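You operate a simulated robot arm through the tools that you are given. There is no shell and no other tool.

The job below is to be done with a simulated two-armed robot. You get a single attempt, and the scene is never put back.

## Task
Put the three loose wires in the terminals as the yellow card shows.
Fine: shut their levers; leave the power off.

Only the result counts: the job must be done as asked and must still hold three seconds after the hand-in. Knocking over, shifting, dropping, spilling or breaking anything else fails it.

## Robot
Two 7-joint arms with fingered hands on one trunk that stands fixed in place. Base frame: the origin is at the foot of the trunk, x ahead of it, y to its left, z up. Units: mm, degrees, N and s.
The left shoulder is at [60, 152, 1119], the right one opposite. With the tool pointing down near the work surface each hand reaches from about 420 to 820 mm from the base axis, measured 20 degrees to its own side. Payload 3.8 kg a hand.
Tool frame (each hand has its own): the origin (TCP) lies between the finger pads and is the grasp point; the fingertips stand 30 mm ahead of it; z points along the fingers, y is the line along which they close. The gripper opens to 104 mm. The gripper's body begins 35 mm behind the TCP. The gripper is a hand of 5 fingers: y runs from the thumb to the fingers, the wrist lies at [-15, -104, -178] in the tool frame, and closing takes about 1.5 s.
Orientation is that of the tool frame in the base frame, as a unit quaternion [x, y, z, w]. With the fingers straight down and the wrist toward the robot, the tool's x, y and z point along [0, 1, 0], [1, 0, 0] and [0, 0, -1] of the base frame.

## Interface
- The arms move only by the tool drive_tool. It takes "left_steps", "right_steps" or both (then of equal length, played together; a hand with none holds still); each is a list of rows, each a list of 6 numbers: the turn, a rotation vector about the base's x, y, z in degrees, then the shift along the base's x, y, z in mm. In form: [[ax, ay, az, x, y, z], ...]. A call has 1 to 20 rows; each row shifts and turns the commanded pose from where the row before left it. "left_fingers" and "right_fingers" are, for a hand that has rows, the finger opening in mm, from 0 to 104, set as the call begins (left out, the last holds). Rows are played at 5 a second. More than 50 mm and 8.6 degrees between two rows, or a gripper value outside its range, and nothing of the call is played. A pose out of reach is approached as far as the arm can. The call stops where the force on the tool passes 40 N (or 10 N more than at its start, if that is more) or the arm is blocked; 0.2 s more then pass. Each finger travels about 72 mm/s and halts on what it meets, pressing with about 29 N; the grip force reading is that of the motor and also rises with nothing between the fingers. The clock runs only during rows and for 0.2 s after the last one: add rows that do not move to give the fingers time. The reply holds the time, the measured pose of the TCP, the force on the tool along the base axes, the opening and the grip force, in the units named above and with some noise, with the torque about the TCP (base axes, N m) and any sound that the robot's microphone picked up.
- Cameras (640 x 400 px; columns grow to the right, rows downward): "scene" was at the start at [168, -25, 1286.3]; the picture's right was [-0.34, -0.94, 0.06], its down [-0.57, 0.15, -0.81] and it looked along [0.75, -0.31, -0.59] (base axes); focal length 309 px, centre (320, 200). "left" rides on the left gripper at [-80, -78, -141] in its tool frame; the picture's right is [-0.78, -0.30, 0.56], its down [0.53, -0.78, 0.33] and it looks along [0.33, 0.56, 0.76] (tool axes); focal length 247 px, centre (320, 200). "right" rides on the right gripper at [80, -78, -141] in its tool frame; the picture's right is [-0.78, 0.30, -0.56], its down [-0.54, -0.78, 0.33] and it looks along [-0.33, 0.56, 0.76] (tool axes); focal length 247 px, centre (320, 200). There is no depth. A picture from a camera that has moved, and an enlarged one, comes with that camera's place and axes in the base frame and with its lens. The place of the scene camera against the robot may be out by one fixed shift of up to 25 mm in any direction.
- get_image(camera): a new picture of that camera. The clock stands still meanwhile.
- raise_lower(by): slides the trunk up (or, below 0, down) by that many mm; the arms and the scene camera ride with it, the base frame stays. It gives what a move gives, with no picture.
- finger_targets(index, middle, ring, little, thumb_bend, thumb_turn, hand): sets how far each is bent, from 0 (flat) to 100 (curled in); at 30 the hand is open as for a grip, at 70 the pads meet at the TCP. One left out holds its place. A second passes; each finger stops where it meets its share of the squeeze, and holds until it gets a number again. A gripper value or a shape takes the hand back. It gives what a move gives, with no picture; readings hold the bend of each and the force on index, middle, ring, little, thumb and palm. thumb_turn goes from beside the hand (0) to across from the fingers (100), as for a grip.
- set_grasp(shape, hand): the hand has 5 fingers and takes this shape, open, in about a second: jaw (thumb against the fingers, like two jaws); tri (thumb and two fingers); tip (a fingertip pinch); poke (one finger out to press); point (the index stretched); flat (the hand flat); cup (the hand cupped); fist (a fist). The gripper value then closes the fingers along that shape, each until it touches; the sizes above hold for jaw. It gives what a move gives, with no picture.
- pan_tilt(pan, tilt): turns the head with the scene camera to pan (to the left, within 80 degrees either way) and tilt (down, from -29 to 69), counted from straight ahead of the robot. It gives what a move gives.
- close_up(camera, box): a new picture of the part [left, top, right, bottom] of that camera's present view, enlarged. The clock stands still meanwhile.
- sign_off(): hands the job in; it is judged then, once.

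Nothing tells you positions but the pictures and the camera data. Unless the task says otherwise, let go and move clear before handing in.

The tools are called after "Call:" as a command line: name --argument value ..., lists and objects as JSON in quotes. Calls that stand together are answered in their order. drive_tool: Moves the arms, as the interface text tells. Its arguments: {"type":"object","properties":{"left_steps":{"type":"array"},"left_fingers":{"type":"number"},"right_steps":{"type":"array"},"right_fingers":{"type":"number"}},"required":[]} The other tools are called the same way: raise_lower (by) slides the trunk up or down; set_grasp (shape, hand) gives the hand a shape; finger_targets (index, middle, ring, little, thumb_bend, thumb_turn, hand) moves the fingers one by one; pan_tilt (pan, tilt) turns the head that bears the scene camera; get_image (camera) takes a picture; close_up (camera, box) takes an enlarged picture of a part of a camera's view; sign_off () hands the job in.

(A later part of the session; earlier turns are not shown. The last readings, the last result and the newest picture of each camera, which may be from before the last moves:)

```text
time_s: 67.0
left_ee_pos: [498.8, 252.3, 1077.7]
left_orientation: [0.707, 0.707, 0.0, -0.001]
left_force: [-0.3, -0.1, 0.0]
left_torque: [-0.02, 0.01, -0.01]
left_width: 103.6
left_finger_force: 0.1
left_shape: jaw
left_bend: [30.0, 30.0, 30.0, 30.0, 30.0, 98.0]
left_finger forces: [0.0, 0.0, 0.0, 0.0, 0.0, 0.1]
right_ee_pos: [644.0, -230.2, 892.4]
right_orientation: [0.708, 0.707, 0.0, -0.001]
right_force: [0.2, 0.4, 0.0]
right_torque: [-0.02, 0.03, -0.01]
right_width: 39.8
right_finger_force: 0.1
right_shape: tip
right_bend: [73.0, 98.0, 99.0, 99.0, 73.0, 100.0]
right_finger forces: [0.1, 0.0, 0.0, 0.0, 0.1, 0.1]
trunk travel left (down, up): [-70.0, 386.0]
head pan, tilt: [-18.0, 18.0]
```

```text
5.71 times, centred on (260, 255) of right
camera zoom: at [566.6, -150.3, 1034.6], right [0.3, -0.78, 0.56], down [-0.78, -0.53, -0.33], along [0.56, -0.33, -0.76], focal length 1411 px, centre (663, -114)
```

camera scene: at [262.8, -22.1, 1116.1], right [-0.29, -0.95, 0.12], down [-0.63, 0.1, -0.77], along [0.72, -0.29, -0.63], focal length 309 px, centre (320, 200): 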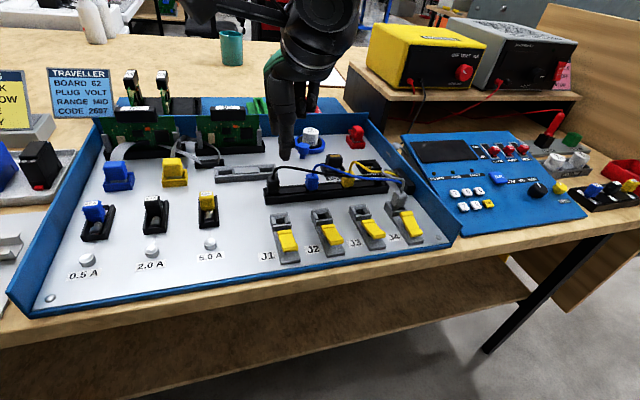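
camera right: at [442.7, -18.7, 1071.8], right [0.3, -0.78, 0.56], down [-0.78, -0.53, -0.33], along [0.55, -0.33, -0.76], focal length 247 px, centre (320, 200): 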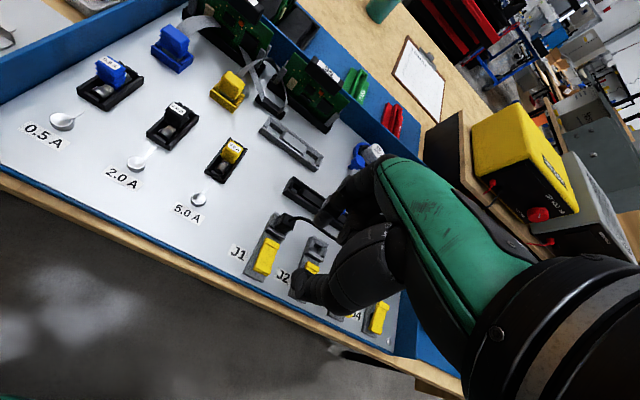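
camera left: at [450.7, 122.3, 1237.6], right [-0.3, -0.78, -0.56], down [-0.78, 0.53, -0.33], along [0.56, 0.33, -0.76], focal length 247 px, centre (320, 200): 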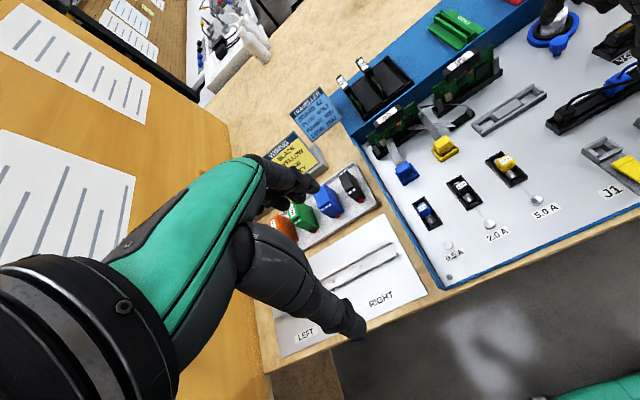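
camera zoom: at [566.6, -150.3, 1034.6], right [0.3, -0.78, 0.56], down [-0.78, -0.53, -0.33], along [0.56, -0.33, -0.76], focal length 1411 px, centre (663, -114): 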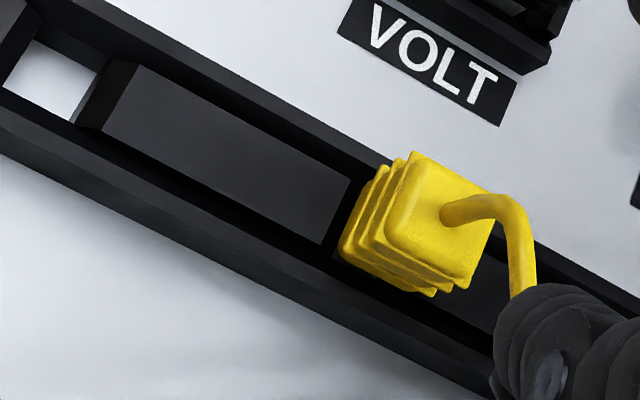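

The black wire lies against the foot of the yellow plug, so I'll grip yellow a little higher (tips near z 805) to stay above it. I'll descend and inspect before closing.

Call:
drive_tool --right_steps '[[0, 0, 0, 0, 3, 0], [0, 0, 0, 0, 0, -10], [0, 0, 0, 0, 0, -12], [0, 0, 0, 0, 0, -12], [0, 0, 0, 0, 0, -10], [0, 0, 0, 0, 0, -8], [0, 0, 0, 0, 0, -4], [0, 0, 0, 0, 0, 0], [0, 0, 0, 0, 0, 0]]'

Call:
close_up --camera "right" --box '[220, 160, 400, 300]'

Call:
close_up --camera "scene" --box '[340, 160, 400, 200]'

Call:
close_up --camera "scene" --box '[310, 100, 450, 220]'

```text
time_s: 69.0
left_ee_pos: [499.6, 251.9, 1077.7]
left_orientation: [0.707, 0.707, 0.001, 0.0]
left_force: [-0.5, -0.1, 0.1]
left_torque: [-0.01, -0.03, -0.01]
left_width: 103.8
left_finger_force: 0.0
left_shape: jaw
left_bend: [30.0, 30.0, 30.0, 30.0, 30.0, 98.0]
left_finger forces: [0.0, 0.1, 0.0, 0.0, 0.0, 0.0]
right_ee_pos: [643.9, -227.8, 836.9]
right_orientation: [0.707, 0.707, 0.0, 0.0]
right_force: [0.1, -0.3, 0.0]
right_torque: [-0.02, 0.01, -0.02]
right_width: 39.9
right_finger_force: 0.1
right_shape: tip
right_bend: [73.0, 98.0, 99.0, 99.0, 73.0, 100.0]
right_finger forces: [0.0, 0.1, 0.1, 0.1, 0.0, 0.1]
trunk travel left (down, up): [-70.0, 386.0]
head pan, tilt: [-18.0, 18.0]
```

```text
2.86 times, centred on (310, 230) of right
camera zoom: at [566.9, -147.2, 978.8], right [0.3, -0.78, 0.56], down [-0.78, -0.53, -0.33], along [0.56, -0.33, -0.76], focal length 706 px, centre (349, 114)
```

zoom: 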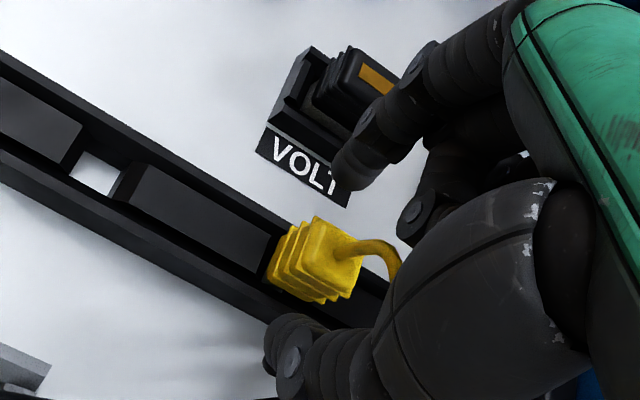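

```text
10.00 times, centred on (370, 180) of scene
camera zoom: at [262.7, -22.1, 1116.2], right [-0.29, -0.95, 0.12], down [-0.63, 0.1, -0.77], along [0.72, -0.29, -0.63], focal length 3091 px, centre (-180, 400)
```

zoom: 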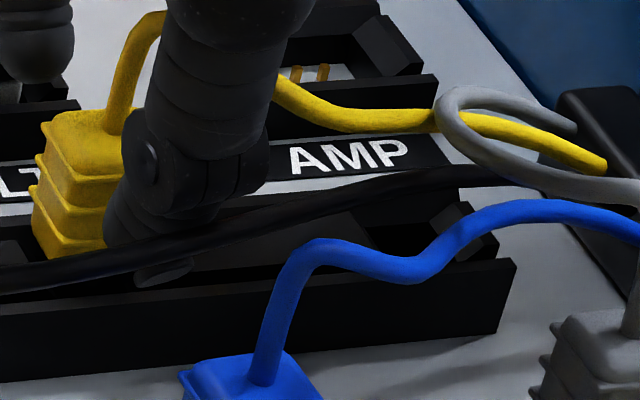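

```text
3.33 times, centred on (380, 160) of scene
camera zoom: at [262.7, -22.1, 1116.2], right [-0.29, -0.95, 0.12], down [-0.63, 0.1, -0.77], along [0.72, -0.29, -0.63], focal length 1030 px, centre (120, 333)
```

zoom: 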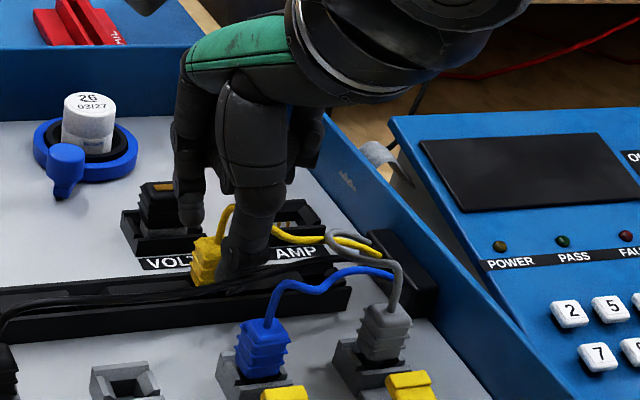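

The thumb is again between the black wire and the plug. I'll close and lift.

Call:
drive_tool --right_steps '[[0, 0, 0, 0, 0, 0], [0, 0, 0, 0, 0, 0], [0, 0, 0, 0, 0, 0], [0, 0, 0, 0, 0, 0], [0, 0, 0, 0, 0, 0], [0, 0, 0, 0, 0, 0]]' --right_fingers 0

Call:
drive_tool --right_steps '[[0, 0, 0, 0, 0, 4], [0, 0, 0, 0, 0, 6], [0, 0, 0, 0, 0, 10], [0, 0, 0, 0, 0, 10], [0, 0, 0, 0, 0, 10], [0, 0, 0, 0, 0, 10], [0, 0, 0, 0, 0, 0], [0, 0, 0, 0, 0, 0]]'

Call:
close_up --camera "right" --box '[220, 160, 400, 300]'

Call:
close_up --camera "scene" --box '[290, 80, 450, 220]'

```text
time_s: 70.4
left_ee_pos: [499.3, 252.0, 1078.3]
left_orientation: [0.707, 0.708, -0.001, 0.0]
left_force: [0.2, 0.2, 0.1]
left_torque: [-0.01, -0.01, -0.04]
left_width: 103.8
left_finger_force: 0.0
left_shape: jaw
left_bend: [30.0, 30.0, 30.0, 30.0, 30.0, 98.0]
left_finger forces: [0.0, 0.0, 0.0, 0.0, 0.0, 0.1]
right_ee_pos: [644.8, -227.7, 838.2]
right_orientation: [0.708, 0.706, 0.0, 0.0]
right_force: [-0.9, 0.1, 1.8]
right_torque: [0.03, 0.02, -0.02]
right_width: 10.5
right_finger_force: 29.4
right_shape: tip
right_bend: [71.0, 100.0, 100.0, 100.0, 74.0, 100.0]
right_finger forces: [25.5, 0.0, 0.0, 0.0, 24.9, 0.1]
trunk travel left (down, up): [-70.0, 386.0]
head pan, tilt: [-18.0, 18.0]
```

```text
time_s: 72.2
left_ee_pos: [498.9, 251.4, 1077.8]
left_orientation: [0.707, 0.708, 0.0, -0.001]
left_force: [0.1, -0.5, -0.3]
left_torque: [0.01, -0.03, 0.02]
left_width: 103.6
left_finger_force: 0.2
left_shape: jaw
left_bend: [30.0, 30.0, 30.0, 30.0, 30.0, 98.0]
left_finger forces: [0.0, 0.0, 0.0, 0.0, 0.1, 0.0]
right_ee_pos: [644.3, -227.9, 886.9]
right_orientation: [0.708, 0.706, 0.0, 0.001]
right_force: [-0.2, -0.6, -0.5]
right_torque: [-0.01, 0.03, -0.01]
right_width: 8.8
right_finger_force: 29.1
right_shape: tip
right_bend: [72.0, 100.0, 100.0, 100.0, 75.0, 100.0]
right_finger forces: [22.4, 0.0, 0.0, 0.0, 21.9, 0.1]
trunk travel left (down, up): [-70.0, 386.0]
head pan, tilt: [-18.0, 18.0]
```

```text
2.86 times, centred on (310, 230) of right
camera zoom: at [566.9, -147.3, 1029.0], right [0.3, -0.78, 0.56], down [-0.78, -0.53, -0.33], along [0.56, -0.33, -0.76], focal length 706 px, centre (349, 114)
```

zoom: 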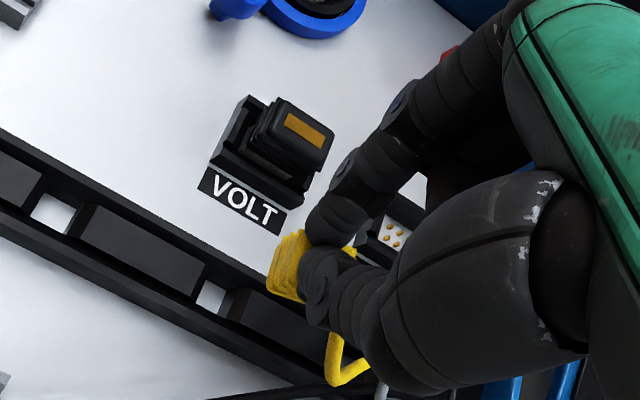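

```text
2.86 times, centred on (370, 150) of scene
camera zoom: at [262.6, -22.1, 1116.2], right [-0.29, -0.95, 0.12], down [-0.63, 0.1, -0.77], along [0.72, -0.29, -0.63], focal length 883 px, centre (177, 343)
```

zoom: 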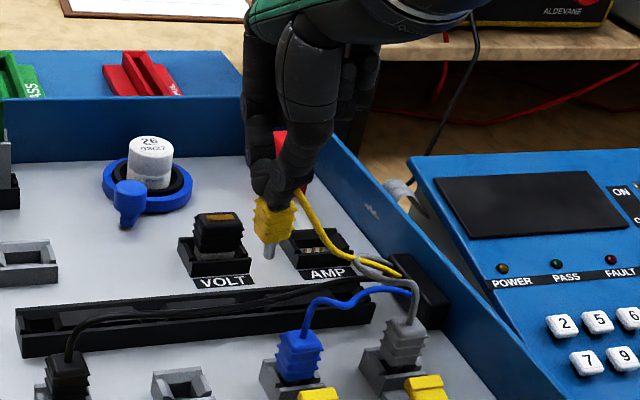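

The grip closed slightly during the lift (10.5 to 8.8 mm), so the plug may be slipping. I'll zoom in before moving further.

Call:
close_up --camera "scene" --box '[335, 115, 385, 165]'

Call:
close_up --camera "right" --box '[280, 220, 350, 280]'

```text
8.00 times, centred on (360, 140) of scene
camera zoom: at [262.6, -22.1, 1116.2], right [-0.29, -0.95, 0.12], down [-0.63, 0.1, -0.77], along [0.72, -0.29, -0.63], focal length 2472 px, centre (0, 680)
```

zoom: 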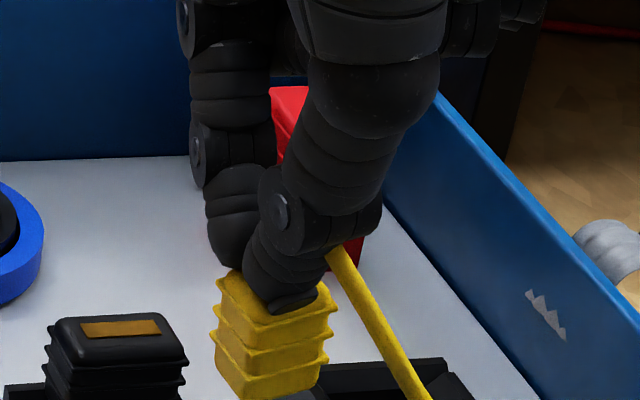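

```text
6.67 times, centred on (315, 250) of right
camera zoom: at [566.9, -147.3, 1029.0], right [0.3, -0.78, 0.56], down [-0.78, -0.53, -0.33], along [0.56, -0.33, -0.76], focal length 1646 px, centre (353, -133)
```

zoom: 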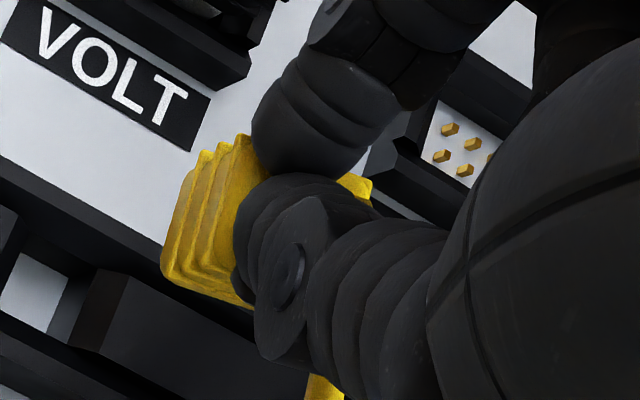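

The plug has slipped to the very tips of the fingers. The safest fix is to put it back straight down into its rail slot and re-grip lower.

Call:
drive_tool --right_steps '[[0, 0, 0, 0, 0, -6], [0, 0, 0, 0, 0, -6], [0, 0, 0, 0, 0, -6], [0, 0, 0, 0, 0, -6], [0, 0, 0, 0, 0, 0], [0, 0, 0, 0, 0, 0]]'

Call:
close_up --camera "scene" --box '[330, 135, 390, 195]'

Call:
close_up --camera "right" --box '[250, 210, 350, 290]'

```text
time_s: 73.6
left_ee_pos: [498.2, 252.0, 1078.5]
left_orientation: [0.707, 0.707, 0.0, 0.0]
left_force: [-0.8, 0.2, -0.1]
left_torque: [-0.01, 0.01, -0.01]
left_width: 103.5
left_finger_force: 0.0
left_shape: jaw
left_bend: [30.0, 30.0, 30.0, 30.0, 30.0, 98.0]
left_finger forces: [0.0, 0.0, 0.0, 0.0, 0.0, 0.0]
right_ee_pos: [643.6, -227.8, 863.3]
right_orientation: [0.708, 0.706, 0.0, 0.0]
right_force: [0.4, -0.5, 0.3]
right_torque: [0.0, 0.01, -0.01]
right_width: 9.1
right_finger_force: 29.2
right_shape: tip
right_bend: [72.0, 100.0, 100.0, 100.0, 75.0, 100.0]
right_finger forces: [21.9, 0.0, 0.0, 0.1, 21.9, 0.0]
trunk travel left (down, up): [-70.0, 386.0]
head pan, tilt: [-18.0, 18.0]
```

```text
6.67 times, centred on (360, 165) of scene
camera zoom: at [262.7, -22.1, 1116.1], right [-0.29, -0.95, 0.12], down [-0.63, 0.1, -0.77], along [0.72, -0.29, -0.63], focal length 2060 px, centre (53, 433)
```

zoom: 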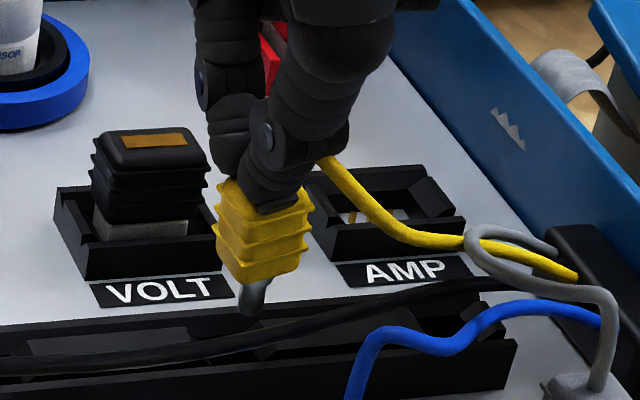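

```text
5.00 times, centred on (300, 250) of right
camera zoom: at [567.0, -147.3, 1005.0], right [0.3, -0.78, 0.56], down [-0.78, -0.53, -0.33], along [0.56, -0.33, -0.76], focal length 1235 px, centre (420, -50)
```

zoom: 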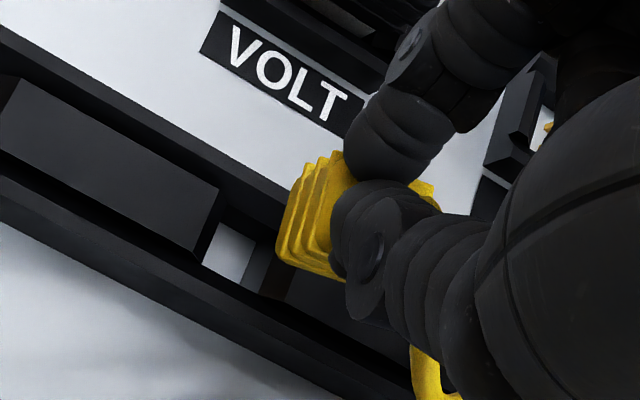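

Call:
drive_tool --right_steps '[[0, 0, 0, 0, 0, -4], [0, 0, 0, 0, 0, -4], [0, 0, 0, 0, 0, -3], [0, 0, 0, 0, 0, 0], [0, 0, 0, 0, 0, 0]]'

Call:
close_up --camera "scene" --box '[330, 140, 390, 200]'

Call:
close_up --camera "right" --box '[250, 210, 350, 290]'

```text
time_s: 74.8
left_ee_pos: [497.0, 252.7, 1078.5]
left_orientation: [0.707, 0.707, 0.0, 0.0]
left_force: [-0.1, 1.0, -0.7]
left_torque: [0.01, 0.03, 0.04]
left_width: 103.8
left_finger_force: 0.2
left_shape: jaw
left_bend: [30.0, 30.0, 30.0, 30.0, 30.0, 98.0]
left_finger forces: [0.0, 0.0, 0.1, 0.0, 0.0, 0.0]
right_ee_pos: [644.4, -227.0, 853.4]
right_orientation: [0.707, 0.707, 0.001, 0.001]
right_force: [1.2, 1.4, 6.9]
right_torque: [0.04, -0.04, 0.0]
right_width: 8.7
right_finger_force: 28.8
right_shape: tip
right_bend: [72.0, 100.0, 100.0, 100.0, 75.0, 100.0]
right_finger forces: [25.8, 0.0, 0.0, 0.0, 22.9, 0.0]
trunk travel left (down, up): [-70.0, 386.0]
head pan, tilt: [-18.0, 18.0]
```

```text
6.67 times, centred on (360, 170) of scene
camera zoom: at [262.0, -21.5, 1116.5], right [-0.29, -0.95, 0.12], down [-0.63, 0.1, -0.77], along [0.72, -0.29, -0.63], focal length 2060 px, centre (53, 400)
```

zoom: 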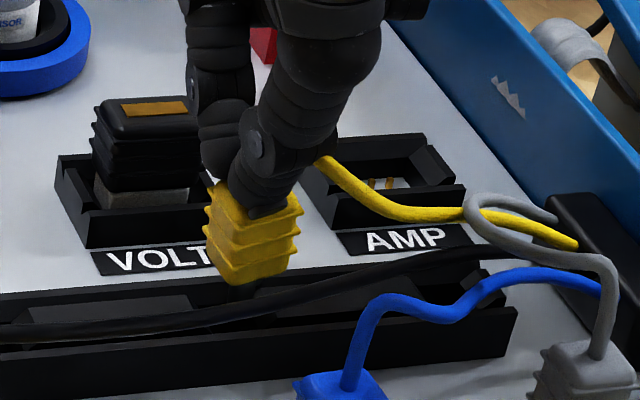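

```text
5.00 times, centred on (300, 250) of right
camera zoom: at [566.5, -146.5, 994.6], right [0.29, -0.78, 0.56], down [-0.78, -0.53, -0.33], along [0.56, -0.33, -0.76], focal length 1235 px, centre (420, -50)
```

zoom: 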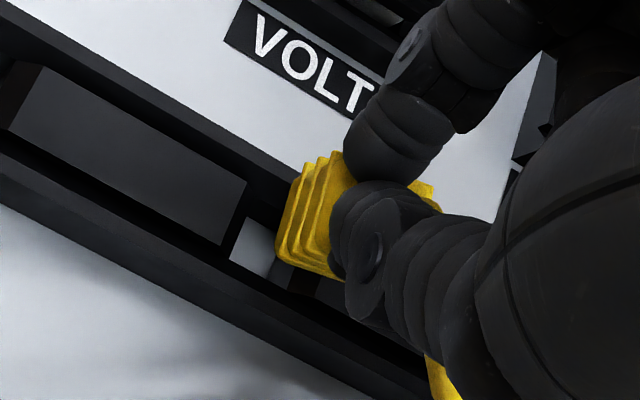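

Light contact about 10 mm early: the pin touches the slot's edge on the right side. I'll ease up, shift 1.5 mm left, and try again.

Call:
drive_tool --right_steps '[[0, 0, 0, 0, 0, 3], [0, 0, 0, 0.5, 1.5, 0], [0, 0, 0, 0, 0, -2], [0, 0, 0, 0, 0, -2], [0, 0, 0, 0, 0, -1], [0, 0, 0, 0, 0, 0]]'

Call:
close_up --camera "scene" --box '[330, 140, 390, 200]'

Call:
close_up --camera "right" --box '[250, 210, 350, 290]'

```text
time_s: 76.2
left_ee_pos: [497.0, 252.0, 1078.2]
left_orientation: [0.707, 0.707, 0.0, 0.0]
left_force: [0.2, 0.2, 0.5]
left_torque: [0.02, -0.02, 0.05]
left_width: 103.8
left_finger_force: 0.1
left_shape: jaw
left_bend: [30.0, 30.0, 30.0, 30.0, 30.0, 98.0]
left_finger forces: [0.0, 0.0, 0.0, 0.0, 0.0, 0.0]
right_ee_pos: [644.0, -225.4, 851.1]
right_orientation: [0.707, 0.707, 0.002, 0.001]
right_force: [0.1, 1.5, 8.9]
right_torque: [0.01, 0.0, 0.02]
right_width: 9.1
right_finger_force: 29.2
right_shape: tip
right_bend: [72.0, 100.0, 100.0, 100.0, 75.0, 100.0]
right_finger forces: [25.8, 0.0, 0.1, 0.0, 23.5, 0.0]
trunk travel left (down, up): [-70.0, 386.0]
head pan, tilt: [-18.0, 18.0]
```

```text
6.67 times, centred on (360, 170) of scene
camera zoom: at [261.5, -21.5, 1116.6], right [-0.29, -0.95, 0.12], down [-0.63, 0.1, -0.77], along [0.72, -0.29, -0.63], focal length 2060 px, centre (53, 400)
```

zoom: 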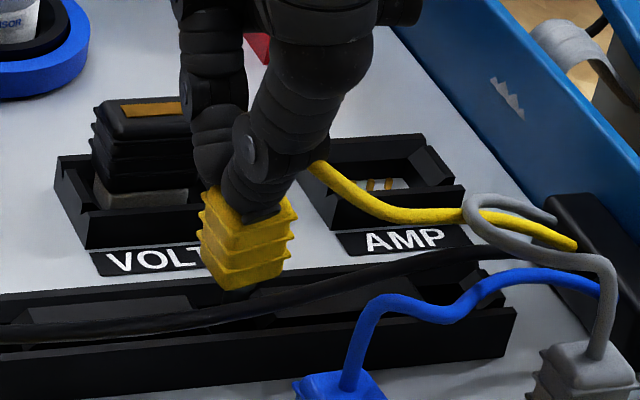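

```text
5.00 times, centred on (300, 250) of right
camera zoom: at [566.3, -145.1, 993.3], right [0.29, -0.78, 0.56], down [-0.78, -0.53, -0.33], along [0.56, -0.33, -0.76], focal length 1235 px, centre (420, -50)
```

zoom: 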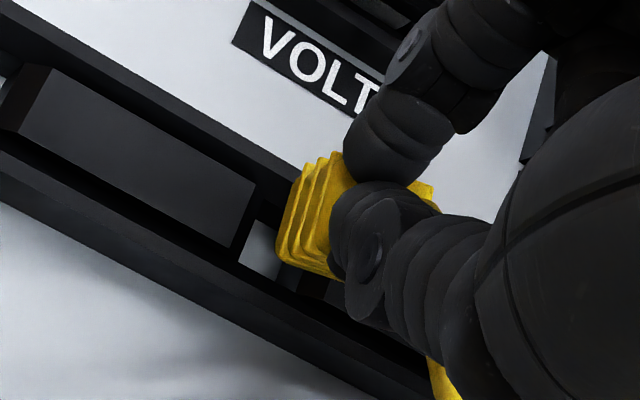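

Call:
close_up --camera "right" --box '[280, 235, 330, 275]'

Call:
close_up --camera "scene" --box '[342, 150, 378, 186]'

```text
10.00 times, centred on (305, 255) of right
camera zoom: at [566.3, -145.1, 993.3], right [0.29, -0.78, 0.56], down [-0.78, -0.53, -0.33], along [0.56, -0.33, -0.76], focal length 2470 px, centre (470, -350)
```

zoom: 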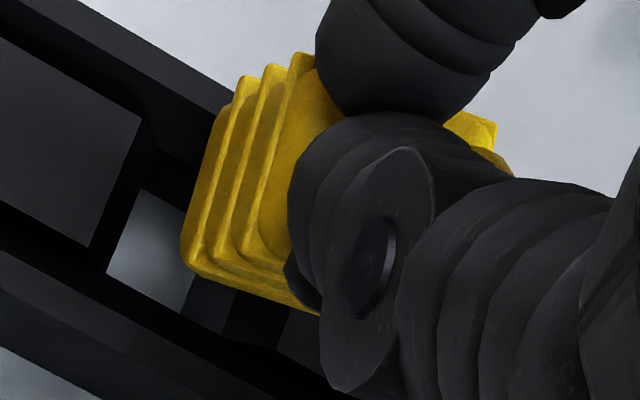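

```text
11.11 times, centred on (360, 168) of scene
camera zoom: at [261.5, -21.5, 1116.6], right [-0.29, -0.95, 0.12], down [-0.63, 0.1, -0.77], along [0.72, -0.29, -0.63], focal length 3434 px, centre (-124, 556)
```

zoom: 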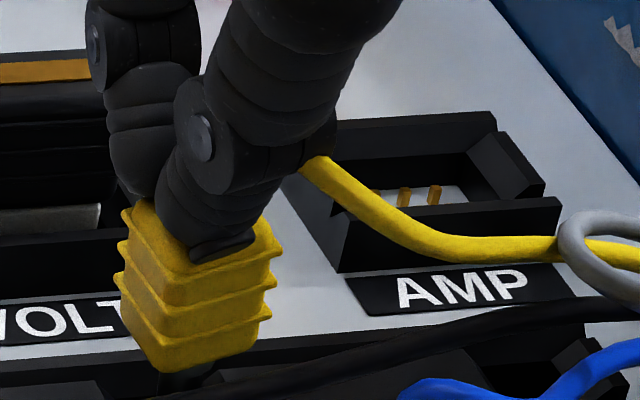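

The plug is hanging tilted, its foot about 10 mm toward -y, because only the fingertips hold its top. I'll raise it clear and roll the hand about 14° to bring the plug upright, then look.

Call:
drive_tool --right_steps '[[0, 0, 0, 0, 0, 8], [0, 0, 0, 0, 0, 12], [0, 0, 0, 0, 0, 15], [5, 0, 0, 0, -1.5, 0], [5, 0, 0, 0, -2, 0], [4, 0, 0, 0, -2, 0], [0, 0, 0, 0, 0, 0], [0, 0, 0, 0, 0, 0]]'

Call:
close_up --camera "scene" --box '[330, 110, 390, 170]'

Call:
close_up --camera "right" --box '[250, 200, 350, 280]'

Call:
get_image --camera "scene"

```text
time_s: 78.0
left_ee_pos: [497.5, 252.0, 1078.2]
left_orientation: [0.707, 0.707, 0.0, 0.0]
left_force: [0.1, -0.1, -0.1]
left_torque: [0.0, 0.01, 0.0]
left_width: 103.9
left_finger_force: 0.2
left_shape: jaw
left_bend: [30.0, 30.0, 30.0, 30.0, 30.0, 98.0]
left_finger forces: [0.0, 0.0, 0.0, 0.0, 0.0, 0.1]
right_ee_pos: [644.5, -232.2, 884.1]
right_orientation: [0.703, 0.701, 0.086, -0.086]
right_force: [-0.2, 0.2, -0.4]
right_torque: [0.02, -0.03, -0.02]
right_width: 8.9
right_finger_force: 28.5
right_shape: tip
right_bend: [72.0, 100.0, 100.0, 100.0, 75.0, 100.0]
right_finger forces: [21.9, 0.0, 0.1, 0.0, 22.1, 0.1]
trunk travel left (down, up): [-70.0, 386.0]
head pan, tilt: [-18.0, 18.0]
```

```text
6.67 times, centred on (360, 140) of scene
camera zoom: at [262.6, -22.2, 1116.2], right [-0.29, -0.95, 0.12], down [-0.63, 0.1, -0.77], along [0.72, -0.29, -0.63], focal length 2060 px, centre (53, 600)
```

zoom: 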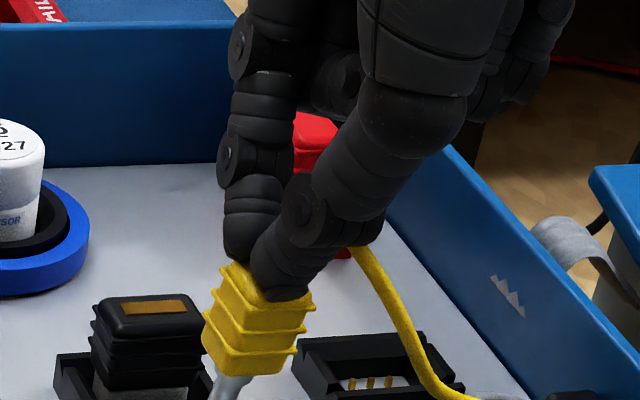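

```text
5.00 times, centred on (300, 240) of right
camera zoom: at [567.2, -188.2, 1041.9], right [0.29, -0.89, 0.35], down [-0.78, -0.44, -0.45], along [0.56, -0.14, -0.82], focal length 1235 px, centre (420, 0)
```

zoom: 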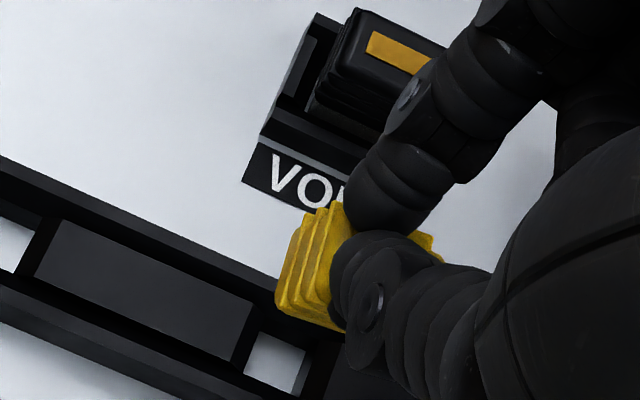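

```text
taken
camera scene: at [262.6, -22.2, 1116.2], right [-0.29, -0.95, 0.12], down [-0.63, 0.1, -0.77], along [0.72, -0.29, -0.63], focal length 309 px, centre (320, 200)
```

scene: 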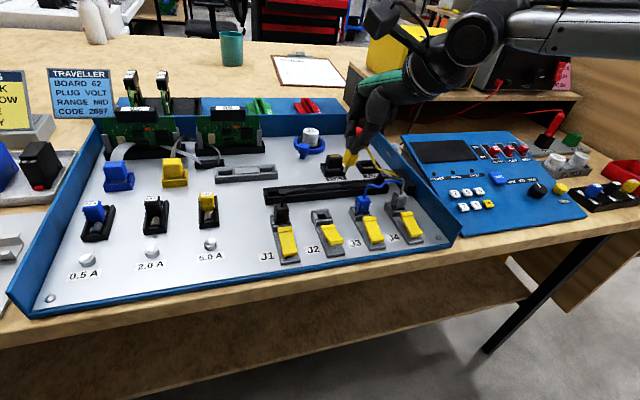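

Call:
close_up --camera "scene" --box '[340, 140, 370, 175]'

Call:
close_up --camera "right" --box '[295, 230, 345, 270]'

Call:
get_image --camera "left"

```text
11.43 times, centred on (355, 158) of scene
camera zoom: at [262.6, -22.2, 1116.2], right [-0.29, -0.95, 0.12], down [-0.63, 0.1, -0.77], along [0.72, -0.29, -0.63], focal length 3532 px, centre (-80, 686)
```

zoom: 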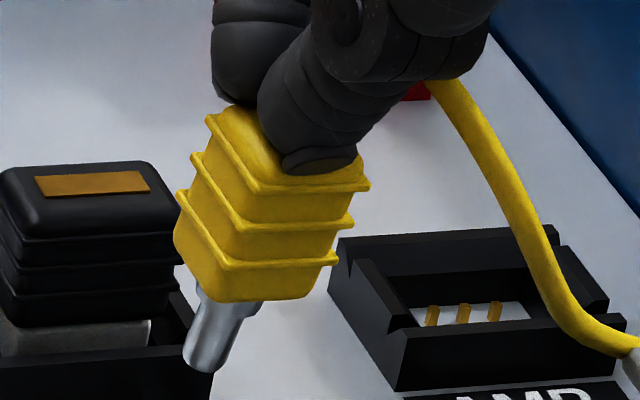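

```text
10.00 times, centred on (320, 250) of right
camera zoom: at [567.2, -188.2, 1041.9], right [0.29, -0.89, 0.35], down [-0.78, -0.44, -0.45], along [0.56, -0.14, -0.82], focal length 2470 px, centre (320, -300)
```

zoom: 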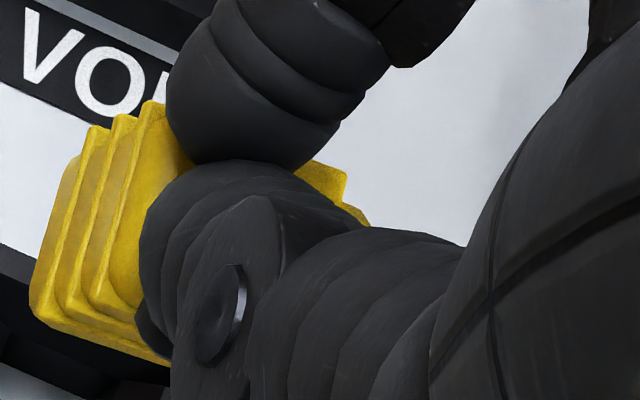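

```text
taken
camera left: at [420.9, 172.0, 1218.6], right [-0.3, -0.78, -0.56], down [-0.78, 0.53, -0.33], along [0.56, 0.33, -0.76], focal length 247 px, centre (320, 200)
```

left: 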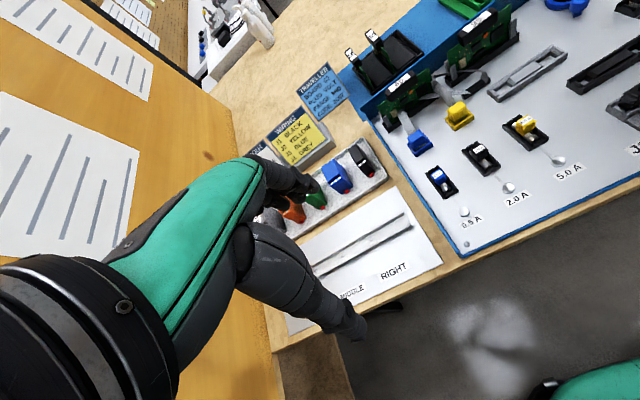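

Close inspection shows the roll is now about 4° too much. I'll take 4° back, raise, and travel to above J2, which has a wide bevelled mouth and no wires in the way.

Call:
drive_tool --right_steps '[[-4, 0, 0, 0, 0, 4], [0, 0, 0, 0, 0, 8], [0, 0, 0, 0, 12, 0], [0, 0, 0, 0, 13, 0], [0, 0, 0, 0, 13, 0], [0, 0, 0, 0, 13, 0], [0, 0, 0, 0, 12, 0], [0, 0, 0, -10, 0, 0], [0, 0, 0, -14, 0, 0], [0, 0, 0, -14, 0, 0], [0, 0, 0, -14, 0, 0], [0, 0, 0, -12, 0, 0], [0, 0, 0, 0, 0, 0], [0, 0, 0, 0, 0, 0]]'

Call:
close_up --camera "scene" --box '[290, 150, 370, 230]'

Call:
close_up --camera "right" --box '[230, 210, 350, 300]'

```text
time_s: 81.0
left_ee_pos: [497.8, 251.1, 1078.0]
left_orientation: [0.707, 0.707, -0.001, 0.0]
left_force: [-0.7, 0.3, 0.0]
left_torque: [0.01, 0.0, -0.01]
left_width: 103.7
left_finger_force: 0.0
left_shape: jaw
left_bend: [30.0, 30.0, 30.0, 30.0, 30.0, 98.0]
left_finger forces: [0.0, 0.0, 0.0, 0.1, 0.0, 0.0]
right_ee_pos: [581.7, -168.4, 896.7]
right_orientation: [0.705, 0.704, 0.062, -0.061]
right_force: [0.1, -0.5, -0.3]
right_torque: [0.03, -0.01, 0.01]
right_width: 9.0
right_finger_force: 28.9
right_shape: tip
right_bend: [72.0, 100.0, 100.0, 100.0, 75.0, 100.0]
right_finger forces: [21.7, 0.0, 0.0, 0.1, 22.0, 0.0]
trunk travel left (down, up): [-70.0, 386.0]
head pan, tilt: [-18.0, 18.0]
```

```text
5.00 times, centred on (330, 190) of scene
camera zoom: at [262.6, -22.1, 1116.2], right [-0.29, -0.95, 0.12], down [-0.63, 0.1, -0.77], along [0.72, -0.29, -0.63], focal length 1545 px, centre (270, 250)
```

zoom: 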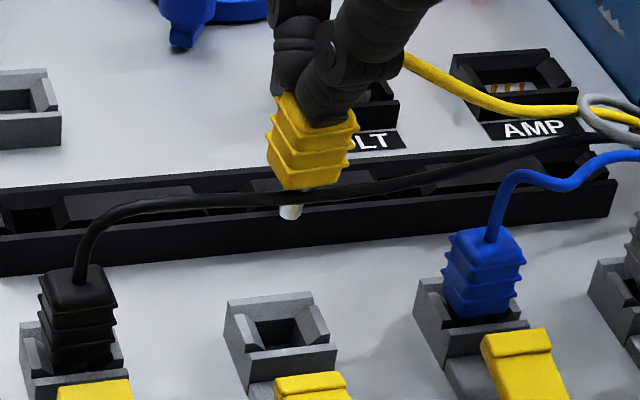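

```text
4.44 times, centred on (290, 255) of right
camera zoom: at [503.4, -114.2, 1050.4], right [0.29, -0.86, 0.41], down [-0.78, -0.47, -0.42], along [0.56, -0.2, -0.81], focal length 1098 px, centre (453, -44)
```

zoom: 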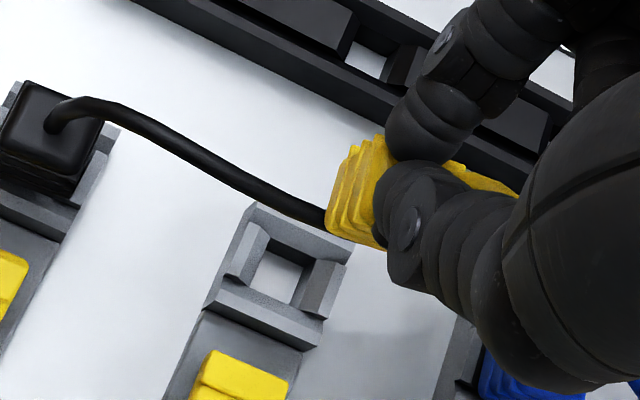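

The pin has caught the black wire and pulled it toward J2. I'll lift the plug until the wire springs back over the rail before going down.

Call:
drive_tool --right_steps '[[0, 0, 0, 0, 0, 8], [0, 0, 0, 0, 0, 10], [0, 0, 0, 0, 0, 12], [0, 0, 0, 0, 0, 0], [0, 0, 0, 0, 0, 0], [0, 0, 0, 0, 0, 0]]'

Call:
close_up --camera "scene" --box '[280, 130, 380, 230]'

Call:
close_up --camera "right" --box '[210, 200, 350, 310]'

```text
time_s: 82.4
left_ee_pos: [498.5, 252.3, 1078.9]
left_orientation: [0.707, 0.707, 0.001, 0.0]
left_force: [0.7, -0.6, -0.9]
left_torque: [-0.01, -0.02, -0.04]
left_width: 103.8
left_finger_force: 0.1
left_shape: jaw
left_bend: [30.0, 30.0, 30.0, 30.0, 30.0, 98.0]
left_finger forces: [0.0, 0.0, 0.0, 0.0, 0.0, 0.0]
right_ee_pos: [580.7, -168.0, 927.1]
right_orientation: [0.705, 0.704, 0.062, -0.062]
right_force: [0.2, 0.0, 0.2]
right_torque: [0.01, 0.02, 0.01]
right_width: 8.6
right_finger_force: 28.9
right_shape: tip
right_bend: [72.0, 100.0, 100.0, 100.0, 75.0, 100.0]
right_finger forces: [21.5, 0.0, 0.0, 0.1, 21.9, 0.1]
trunk travel left (down, up): [-70.0, 386.0]
head pan, tilt: [-18.0, 18.0]
```

```text
4.00 times, centred on (330, 180) of scene
camera zoom: at [262.6, -22.1, 1116.2], right [-0.29, -0.95, 0.12], down [-0.63, 0.1, -0.77], along [0.72, -0.29, -0.63], focal length 1236 px, centre (280, 280)
```

zoom: 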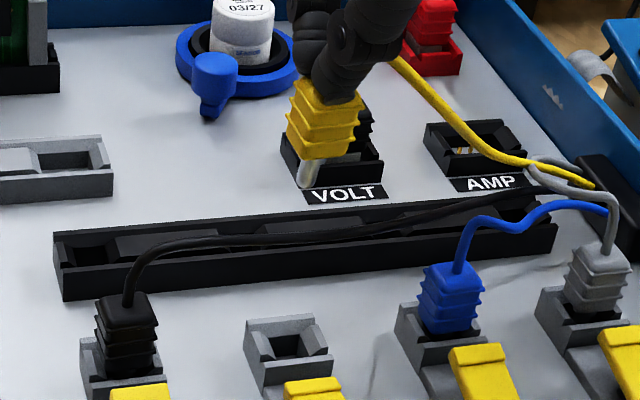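

```text
3.64 times, centred on (280, 255) of right
camera zoom: at [503.2, -113.5, 1080.4], right [0.3, -0.86, 0.41], down [-0.78, -0.47, -0.42], along [0.56, -0.2, -0.81], focal length 898 px, centre (466, 0)
```

zoom: 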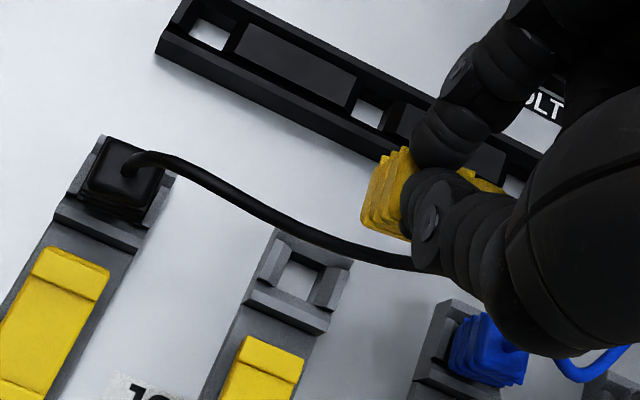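

The black wire actually arches high (z≈845) right above J2. I'll need to come in from the robot side, under the arch, pushing the wire back with the index finger. First I'll check the plug's uprightness and the J2 area.

Call:
close_up --camera "scene" --box '[338, 135, 374, 180]'

Call:
close_up --camera "scene" --box '[260, 180, 400, 270]'

Call:
get_image --camera "right"

```text
8.89 times, centred on (356, 158) of scene
camera zoom: at [262.6, -22.1, 1116.2], right [-0.29, -0.95, 0.12], down [-0.63, 0.1, -0.77], along [0.72, -0.29, -0.63], focal length 2747 px, centre (0, 578)
```

zoom: 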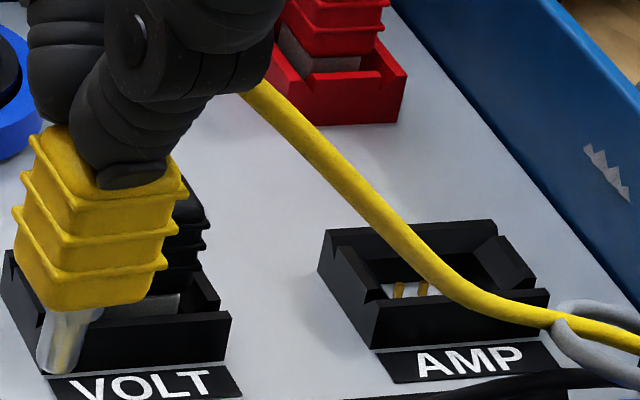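

```text
4.44 times, centred on (330, 225) of scene
camera zoom: at [262.6, -22.1, 1116.2], right [-0.29, -0.95, 0.12], down [-0.63, 0.1, -0.77], along [0.72, -0.29, -0.63], focal length 1374 px, centre (276, 89)
```

zoom: 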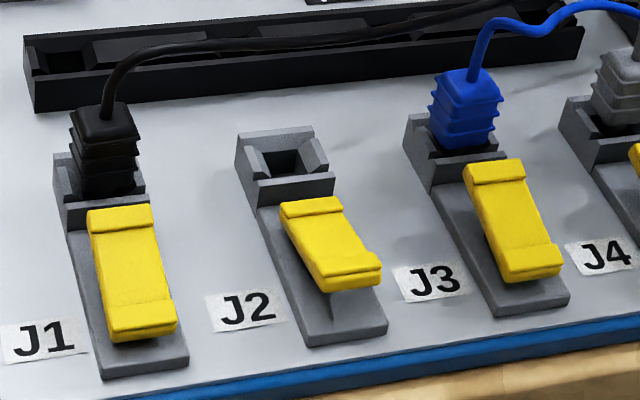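

```text
taken
camera right: at [503.2, -113.5, 1080.4], right [0.3, -0.86, 0.41], down [-0.78, -0.47, -0.42], along [0.56, -0.2, -0.81], focal length 247 px, centre (320, 200)
```

right: 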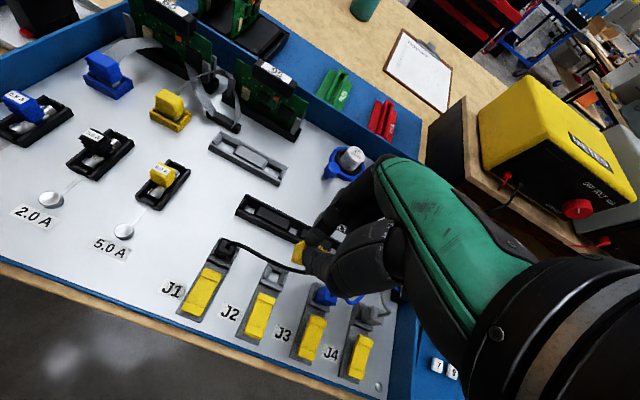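

The plug is also pitched about 20° (foot toward +x). I'll move to the robot side of J2, well above everything, and pitch the hand to bring the plug upright.

Call:
drive_tool --right_steps '[[0, 0, 0, -10, 0, 0], [0, 0, 0, -10, 0, 0], [0, 6, 0, 0, 0, 0], [0, 6, 0, 0, 0, 0], [0, 6, 0, 0, 0, 0], [0, 0, 0, 0, 0, 0], [0, 0, 0, 0, 0, 0]]'

Call:
close_up --camera "scene" --box '[320, 130, 380, 190]'

Call:
close_up --camera "right" --box '[240, 210, 350, 300]'

```text
time_s: 84.0
left_ee_pos: [498.0, 252.5, 1077.3]
left_orientation: [0.707, 0.707, 0.0, 0.0]
left_force: [-0.4, 0.8, 0.2]
left_torque: [-0.02, -0.02, -0.03]
left_width: 103.6
left_finger_force: 0.0
left_shape: jaw
left_bend: [30.0, 30.0, 30.0, 30.0, 30.0, 98.0]
left_finger forces: [0.0, 0.1, 0.0, 0.0, 0.0, 0.1]
right_ee_pos: [561.0, -168.7, 925.8]
right_orientation: [0.706, 0.686, -0.05, -0.171]
right_force: [-0.3, 0.0, 0.4]
right_torque: [0.01, 0.01, -0.01]
right_width: 8.7
right_finger_force: 28.9
right_shape: tip
right_bend: [72.0, 100.0, 100.0, 100.0, 75.0, 100.0]
right_finger forces: [21.2, 0.0, 0.0, 0.0, 21.8, 0.0]
trunk travel left (down, up): [-70.0, 386.0]
head pan, tilt: [-18.0, 18.0]
```

```text
6.67 times, centred on (350, 160) of scene
camera zoom: at [262.7, -22.1, 1116.1], right [-0.29, -0.95, 0.12], down [-0.63, 0.1, -0.77], along [0.72, -0.29, -0.63], focal length 2060 px, centre (120, 467)
```

zoom: 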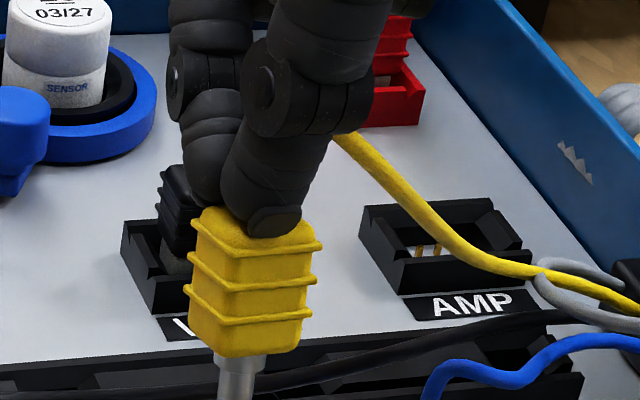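

```text
4.44 times, centred on (295, 255) of right
camera zoom: at [534.4, -113.8, 1096.7], right [0.41, -0.86, 0.3], down [-0.87, -0.47, -0.16], along [0.28, -0.2, -0.94], focal length 1098 px, centre (431, -44)
```

zoom: 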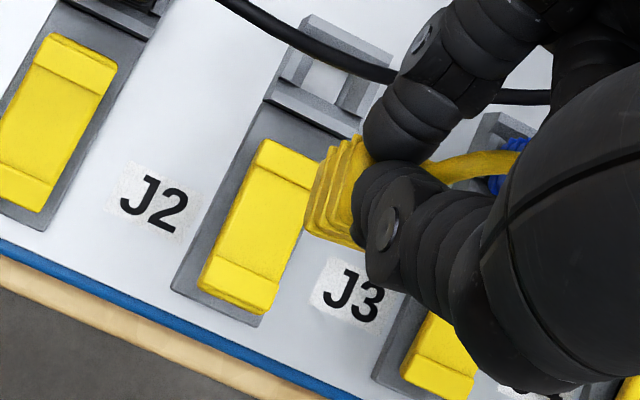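

The plug is now upright within a few degrees. I'll back off toward the robot a little more, lower below the arch, and look.

Call:
drive_tool --right_steps '[[0, 0, 0, -12, 0, 0], [0, 0, 0, -12, 0, -5], [0, 0, 0, 0, 0, -12], [0, 0, 0, 0, 0, -12], [0, 0, 0, 0, 0, -12], [0, 0, 0, 0, 0, -8], [0, 0, 0, 0, 0, 0], [0, 0, 0, 0, 0, 0]]'

Call:
close_up --camera "scene" --box '[290, 140, 390, 240]'

Call:
close_up --camera "right" --box '[240, 190, 350, 280]'

```text
time_s: 85.8
left_ee_pos: [499.5, 251.1, 1077.5]
left_orientation: [0.707, 0.707, 0.0, 0.0]
left_force: [0.4, -0.1, 0.8]
left_torque: [-0.01, 0.01, 0.0]
left_width: 103.7
left_finger_force: 0.0
left_shape: jaw
left_bend: [30.0, 30.0, 30.0, 30.0, 30.0, 98.0]
left_finger forces: [0.1, 0.0, 0.1, 0.0, 0.0, 0.1]
right_ee_pos: [535.8, -168.4, 876.6]
right_orientation: [0.706, 0.686, -0.049, -0.171]
right_force: [-0.6, -0.8, 0.2]
right_torque: [0.0, -0.01, 0.01]
right_width: 8.8
right_finger_force: 28.6
right_shape: tip
right_bend: [72.0, 100.0, 100.0, 100.0, 75.0, 100.0]
right_finger forces: [21.2, 0.0, 0.0, 0.0, 21.8, 0.0]
trunk travel left (down, up): [-70.0, 386.0]
head pan, tilt: [-18.0, 18.0]
```

```text
4.00 times, centred on (340, 190) of scene
camera zoom: at [262.7, -22.1, 1116.2], right [-0.29, -0.95, 0.12], down [-0.63, 0.1, -0.77], along [0.72, -0.29, -0.63], focal length 1236 px, centre (240, 240)
```

zoom: 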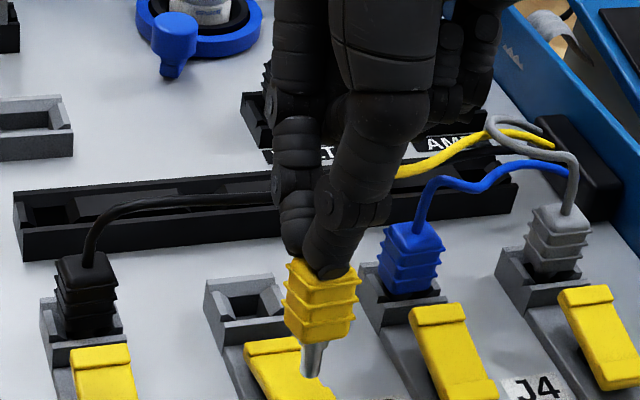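

```text
4.44 times, centred on (295, 235) of right
camera zoom: at [510.0, -114.0, 1047.5], right [0.41, -0.86, 0.3], down [-0.87, -0.47, -0.16], along [0.28, -0.2, -0.94], focal length 1098 px, centre (431, 44)
```

zoom: 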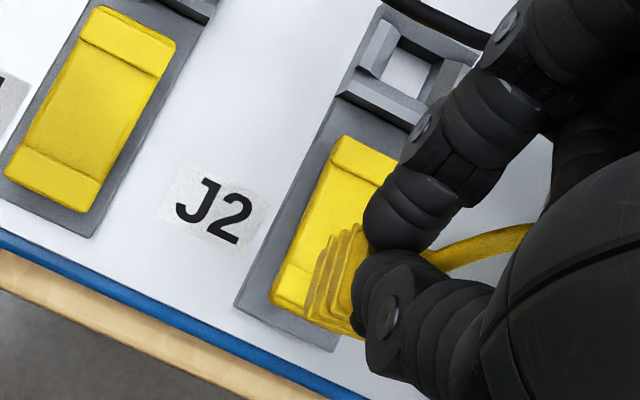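

The pin now sits near (520, -170, 812), on the robot side of the arch. I'll move it forward toward J2's hole, dropping slightly so the index finger (not the plug) meets the black wire.

Call:
drive_tool --right_steps '[[0, 0, 0, 10, 0, 0], [0, 0, 0, 10, 0.5, 0], [0, 0, 0, 4, 0.5, -5], [0, 0, 0, 0, 0, -4], [0, 0, 0, 8, 0, 0], [0, 0, 0, 8, 0, 0], [0, 0, 0, 0, 0, 0], [0, 0, 0, 0, 0, 0]]'

Call:
close_up --camera "scene" --box '[290, 140, 390, 240]'

Call:
close_up --camera "right" --box '[240, 190, 350, 280]'

```text
time_s: 87.6
left_ee_pos: [499.0, 251.7, 1079.3]
left_orientation: [0.707, 0.707, 0.0, 0.0]
left_force: [0.5, -0.1, -0.3]
left_torque: [-0.02, -0.01, 0.0]
left_width: 103.8
left_finger_force: 0.0
left_shape: jaw
left_bend: [30.0, 30.0, 30.0, 30.0, 30.0, 98.0]
left_finger forces: [0.0, 0.0, 0.0, 0.0, 0.0, 0.1]
right_ee_pos: [576.1, -168.0, 869.1]
right_orientation: [0.706, 0.686, -0.049, -0.171]
right_force: [0.4, 0.0, -0.2]
right_torque: [-0.02, -0.03, 0.02]
right_width: 9.1
right_finger_force: 29.0
right_shape: tip
right_bend: [72.0, 100.0, 100.0, 100.0, 75.0, 100.0]
right_finger forces: [21.3, 0.1, 0.1, 0.0, 21.8, 0.0]
trunk travel left (down, up): [-70.0, 386.0]
head pan, tilt: [-18.0, 18.0]
```

```text
4.00 times, centred on (340, 190) of scene
camera zoom: at [262.7, -22.1, 1116.1], right [-0.29, -0.95, 0.12], down [-0.63, 0.1, -0.77], along [0.72, -0.29, -0.63], focal length 1236 px, centre (240, 240)
```

zoom: 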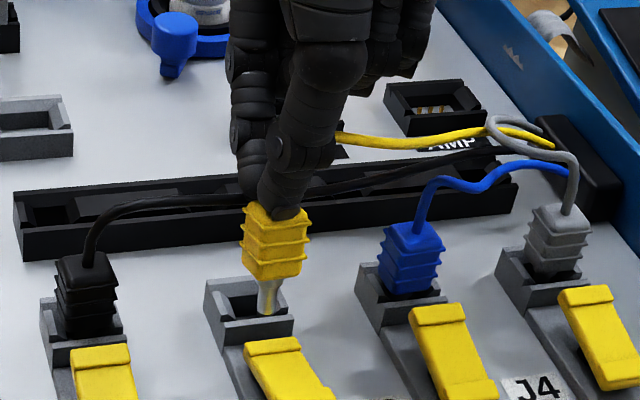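

```text
4.44 times, centred on (295, 235) of right
camera zoom: at [550.4, -112.8, 1038.9], right [0.41, -0.86, 0.3], down [-0.87, -0.47, -0.16], along [0.28, -0.2, -0.94], focal length 1098 px, centre (431, 44)
```

zoom: 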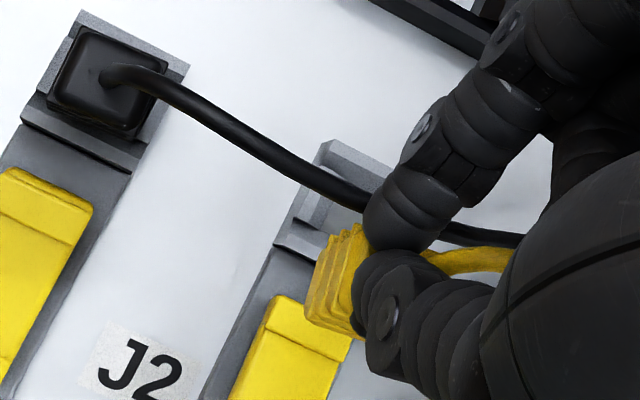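

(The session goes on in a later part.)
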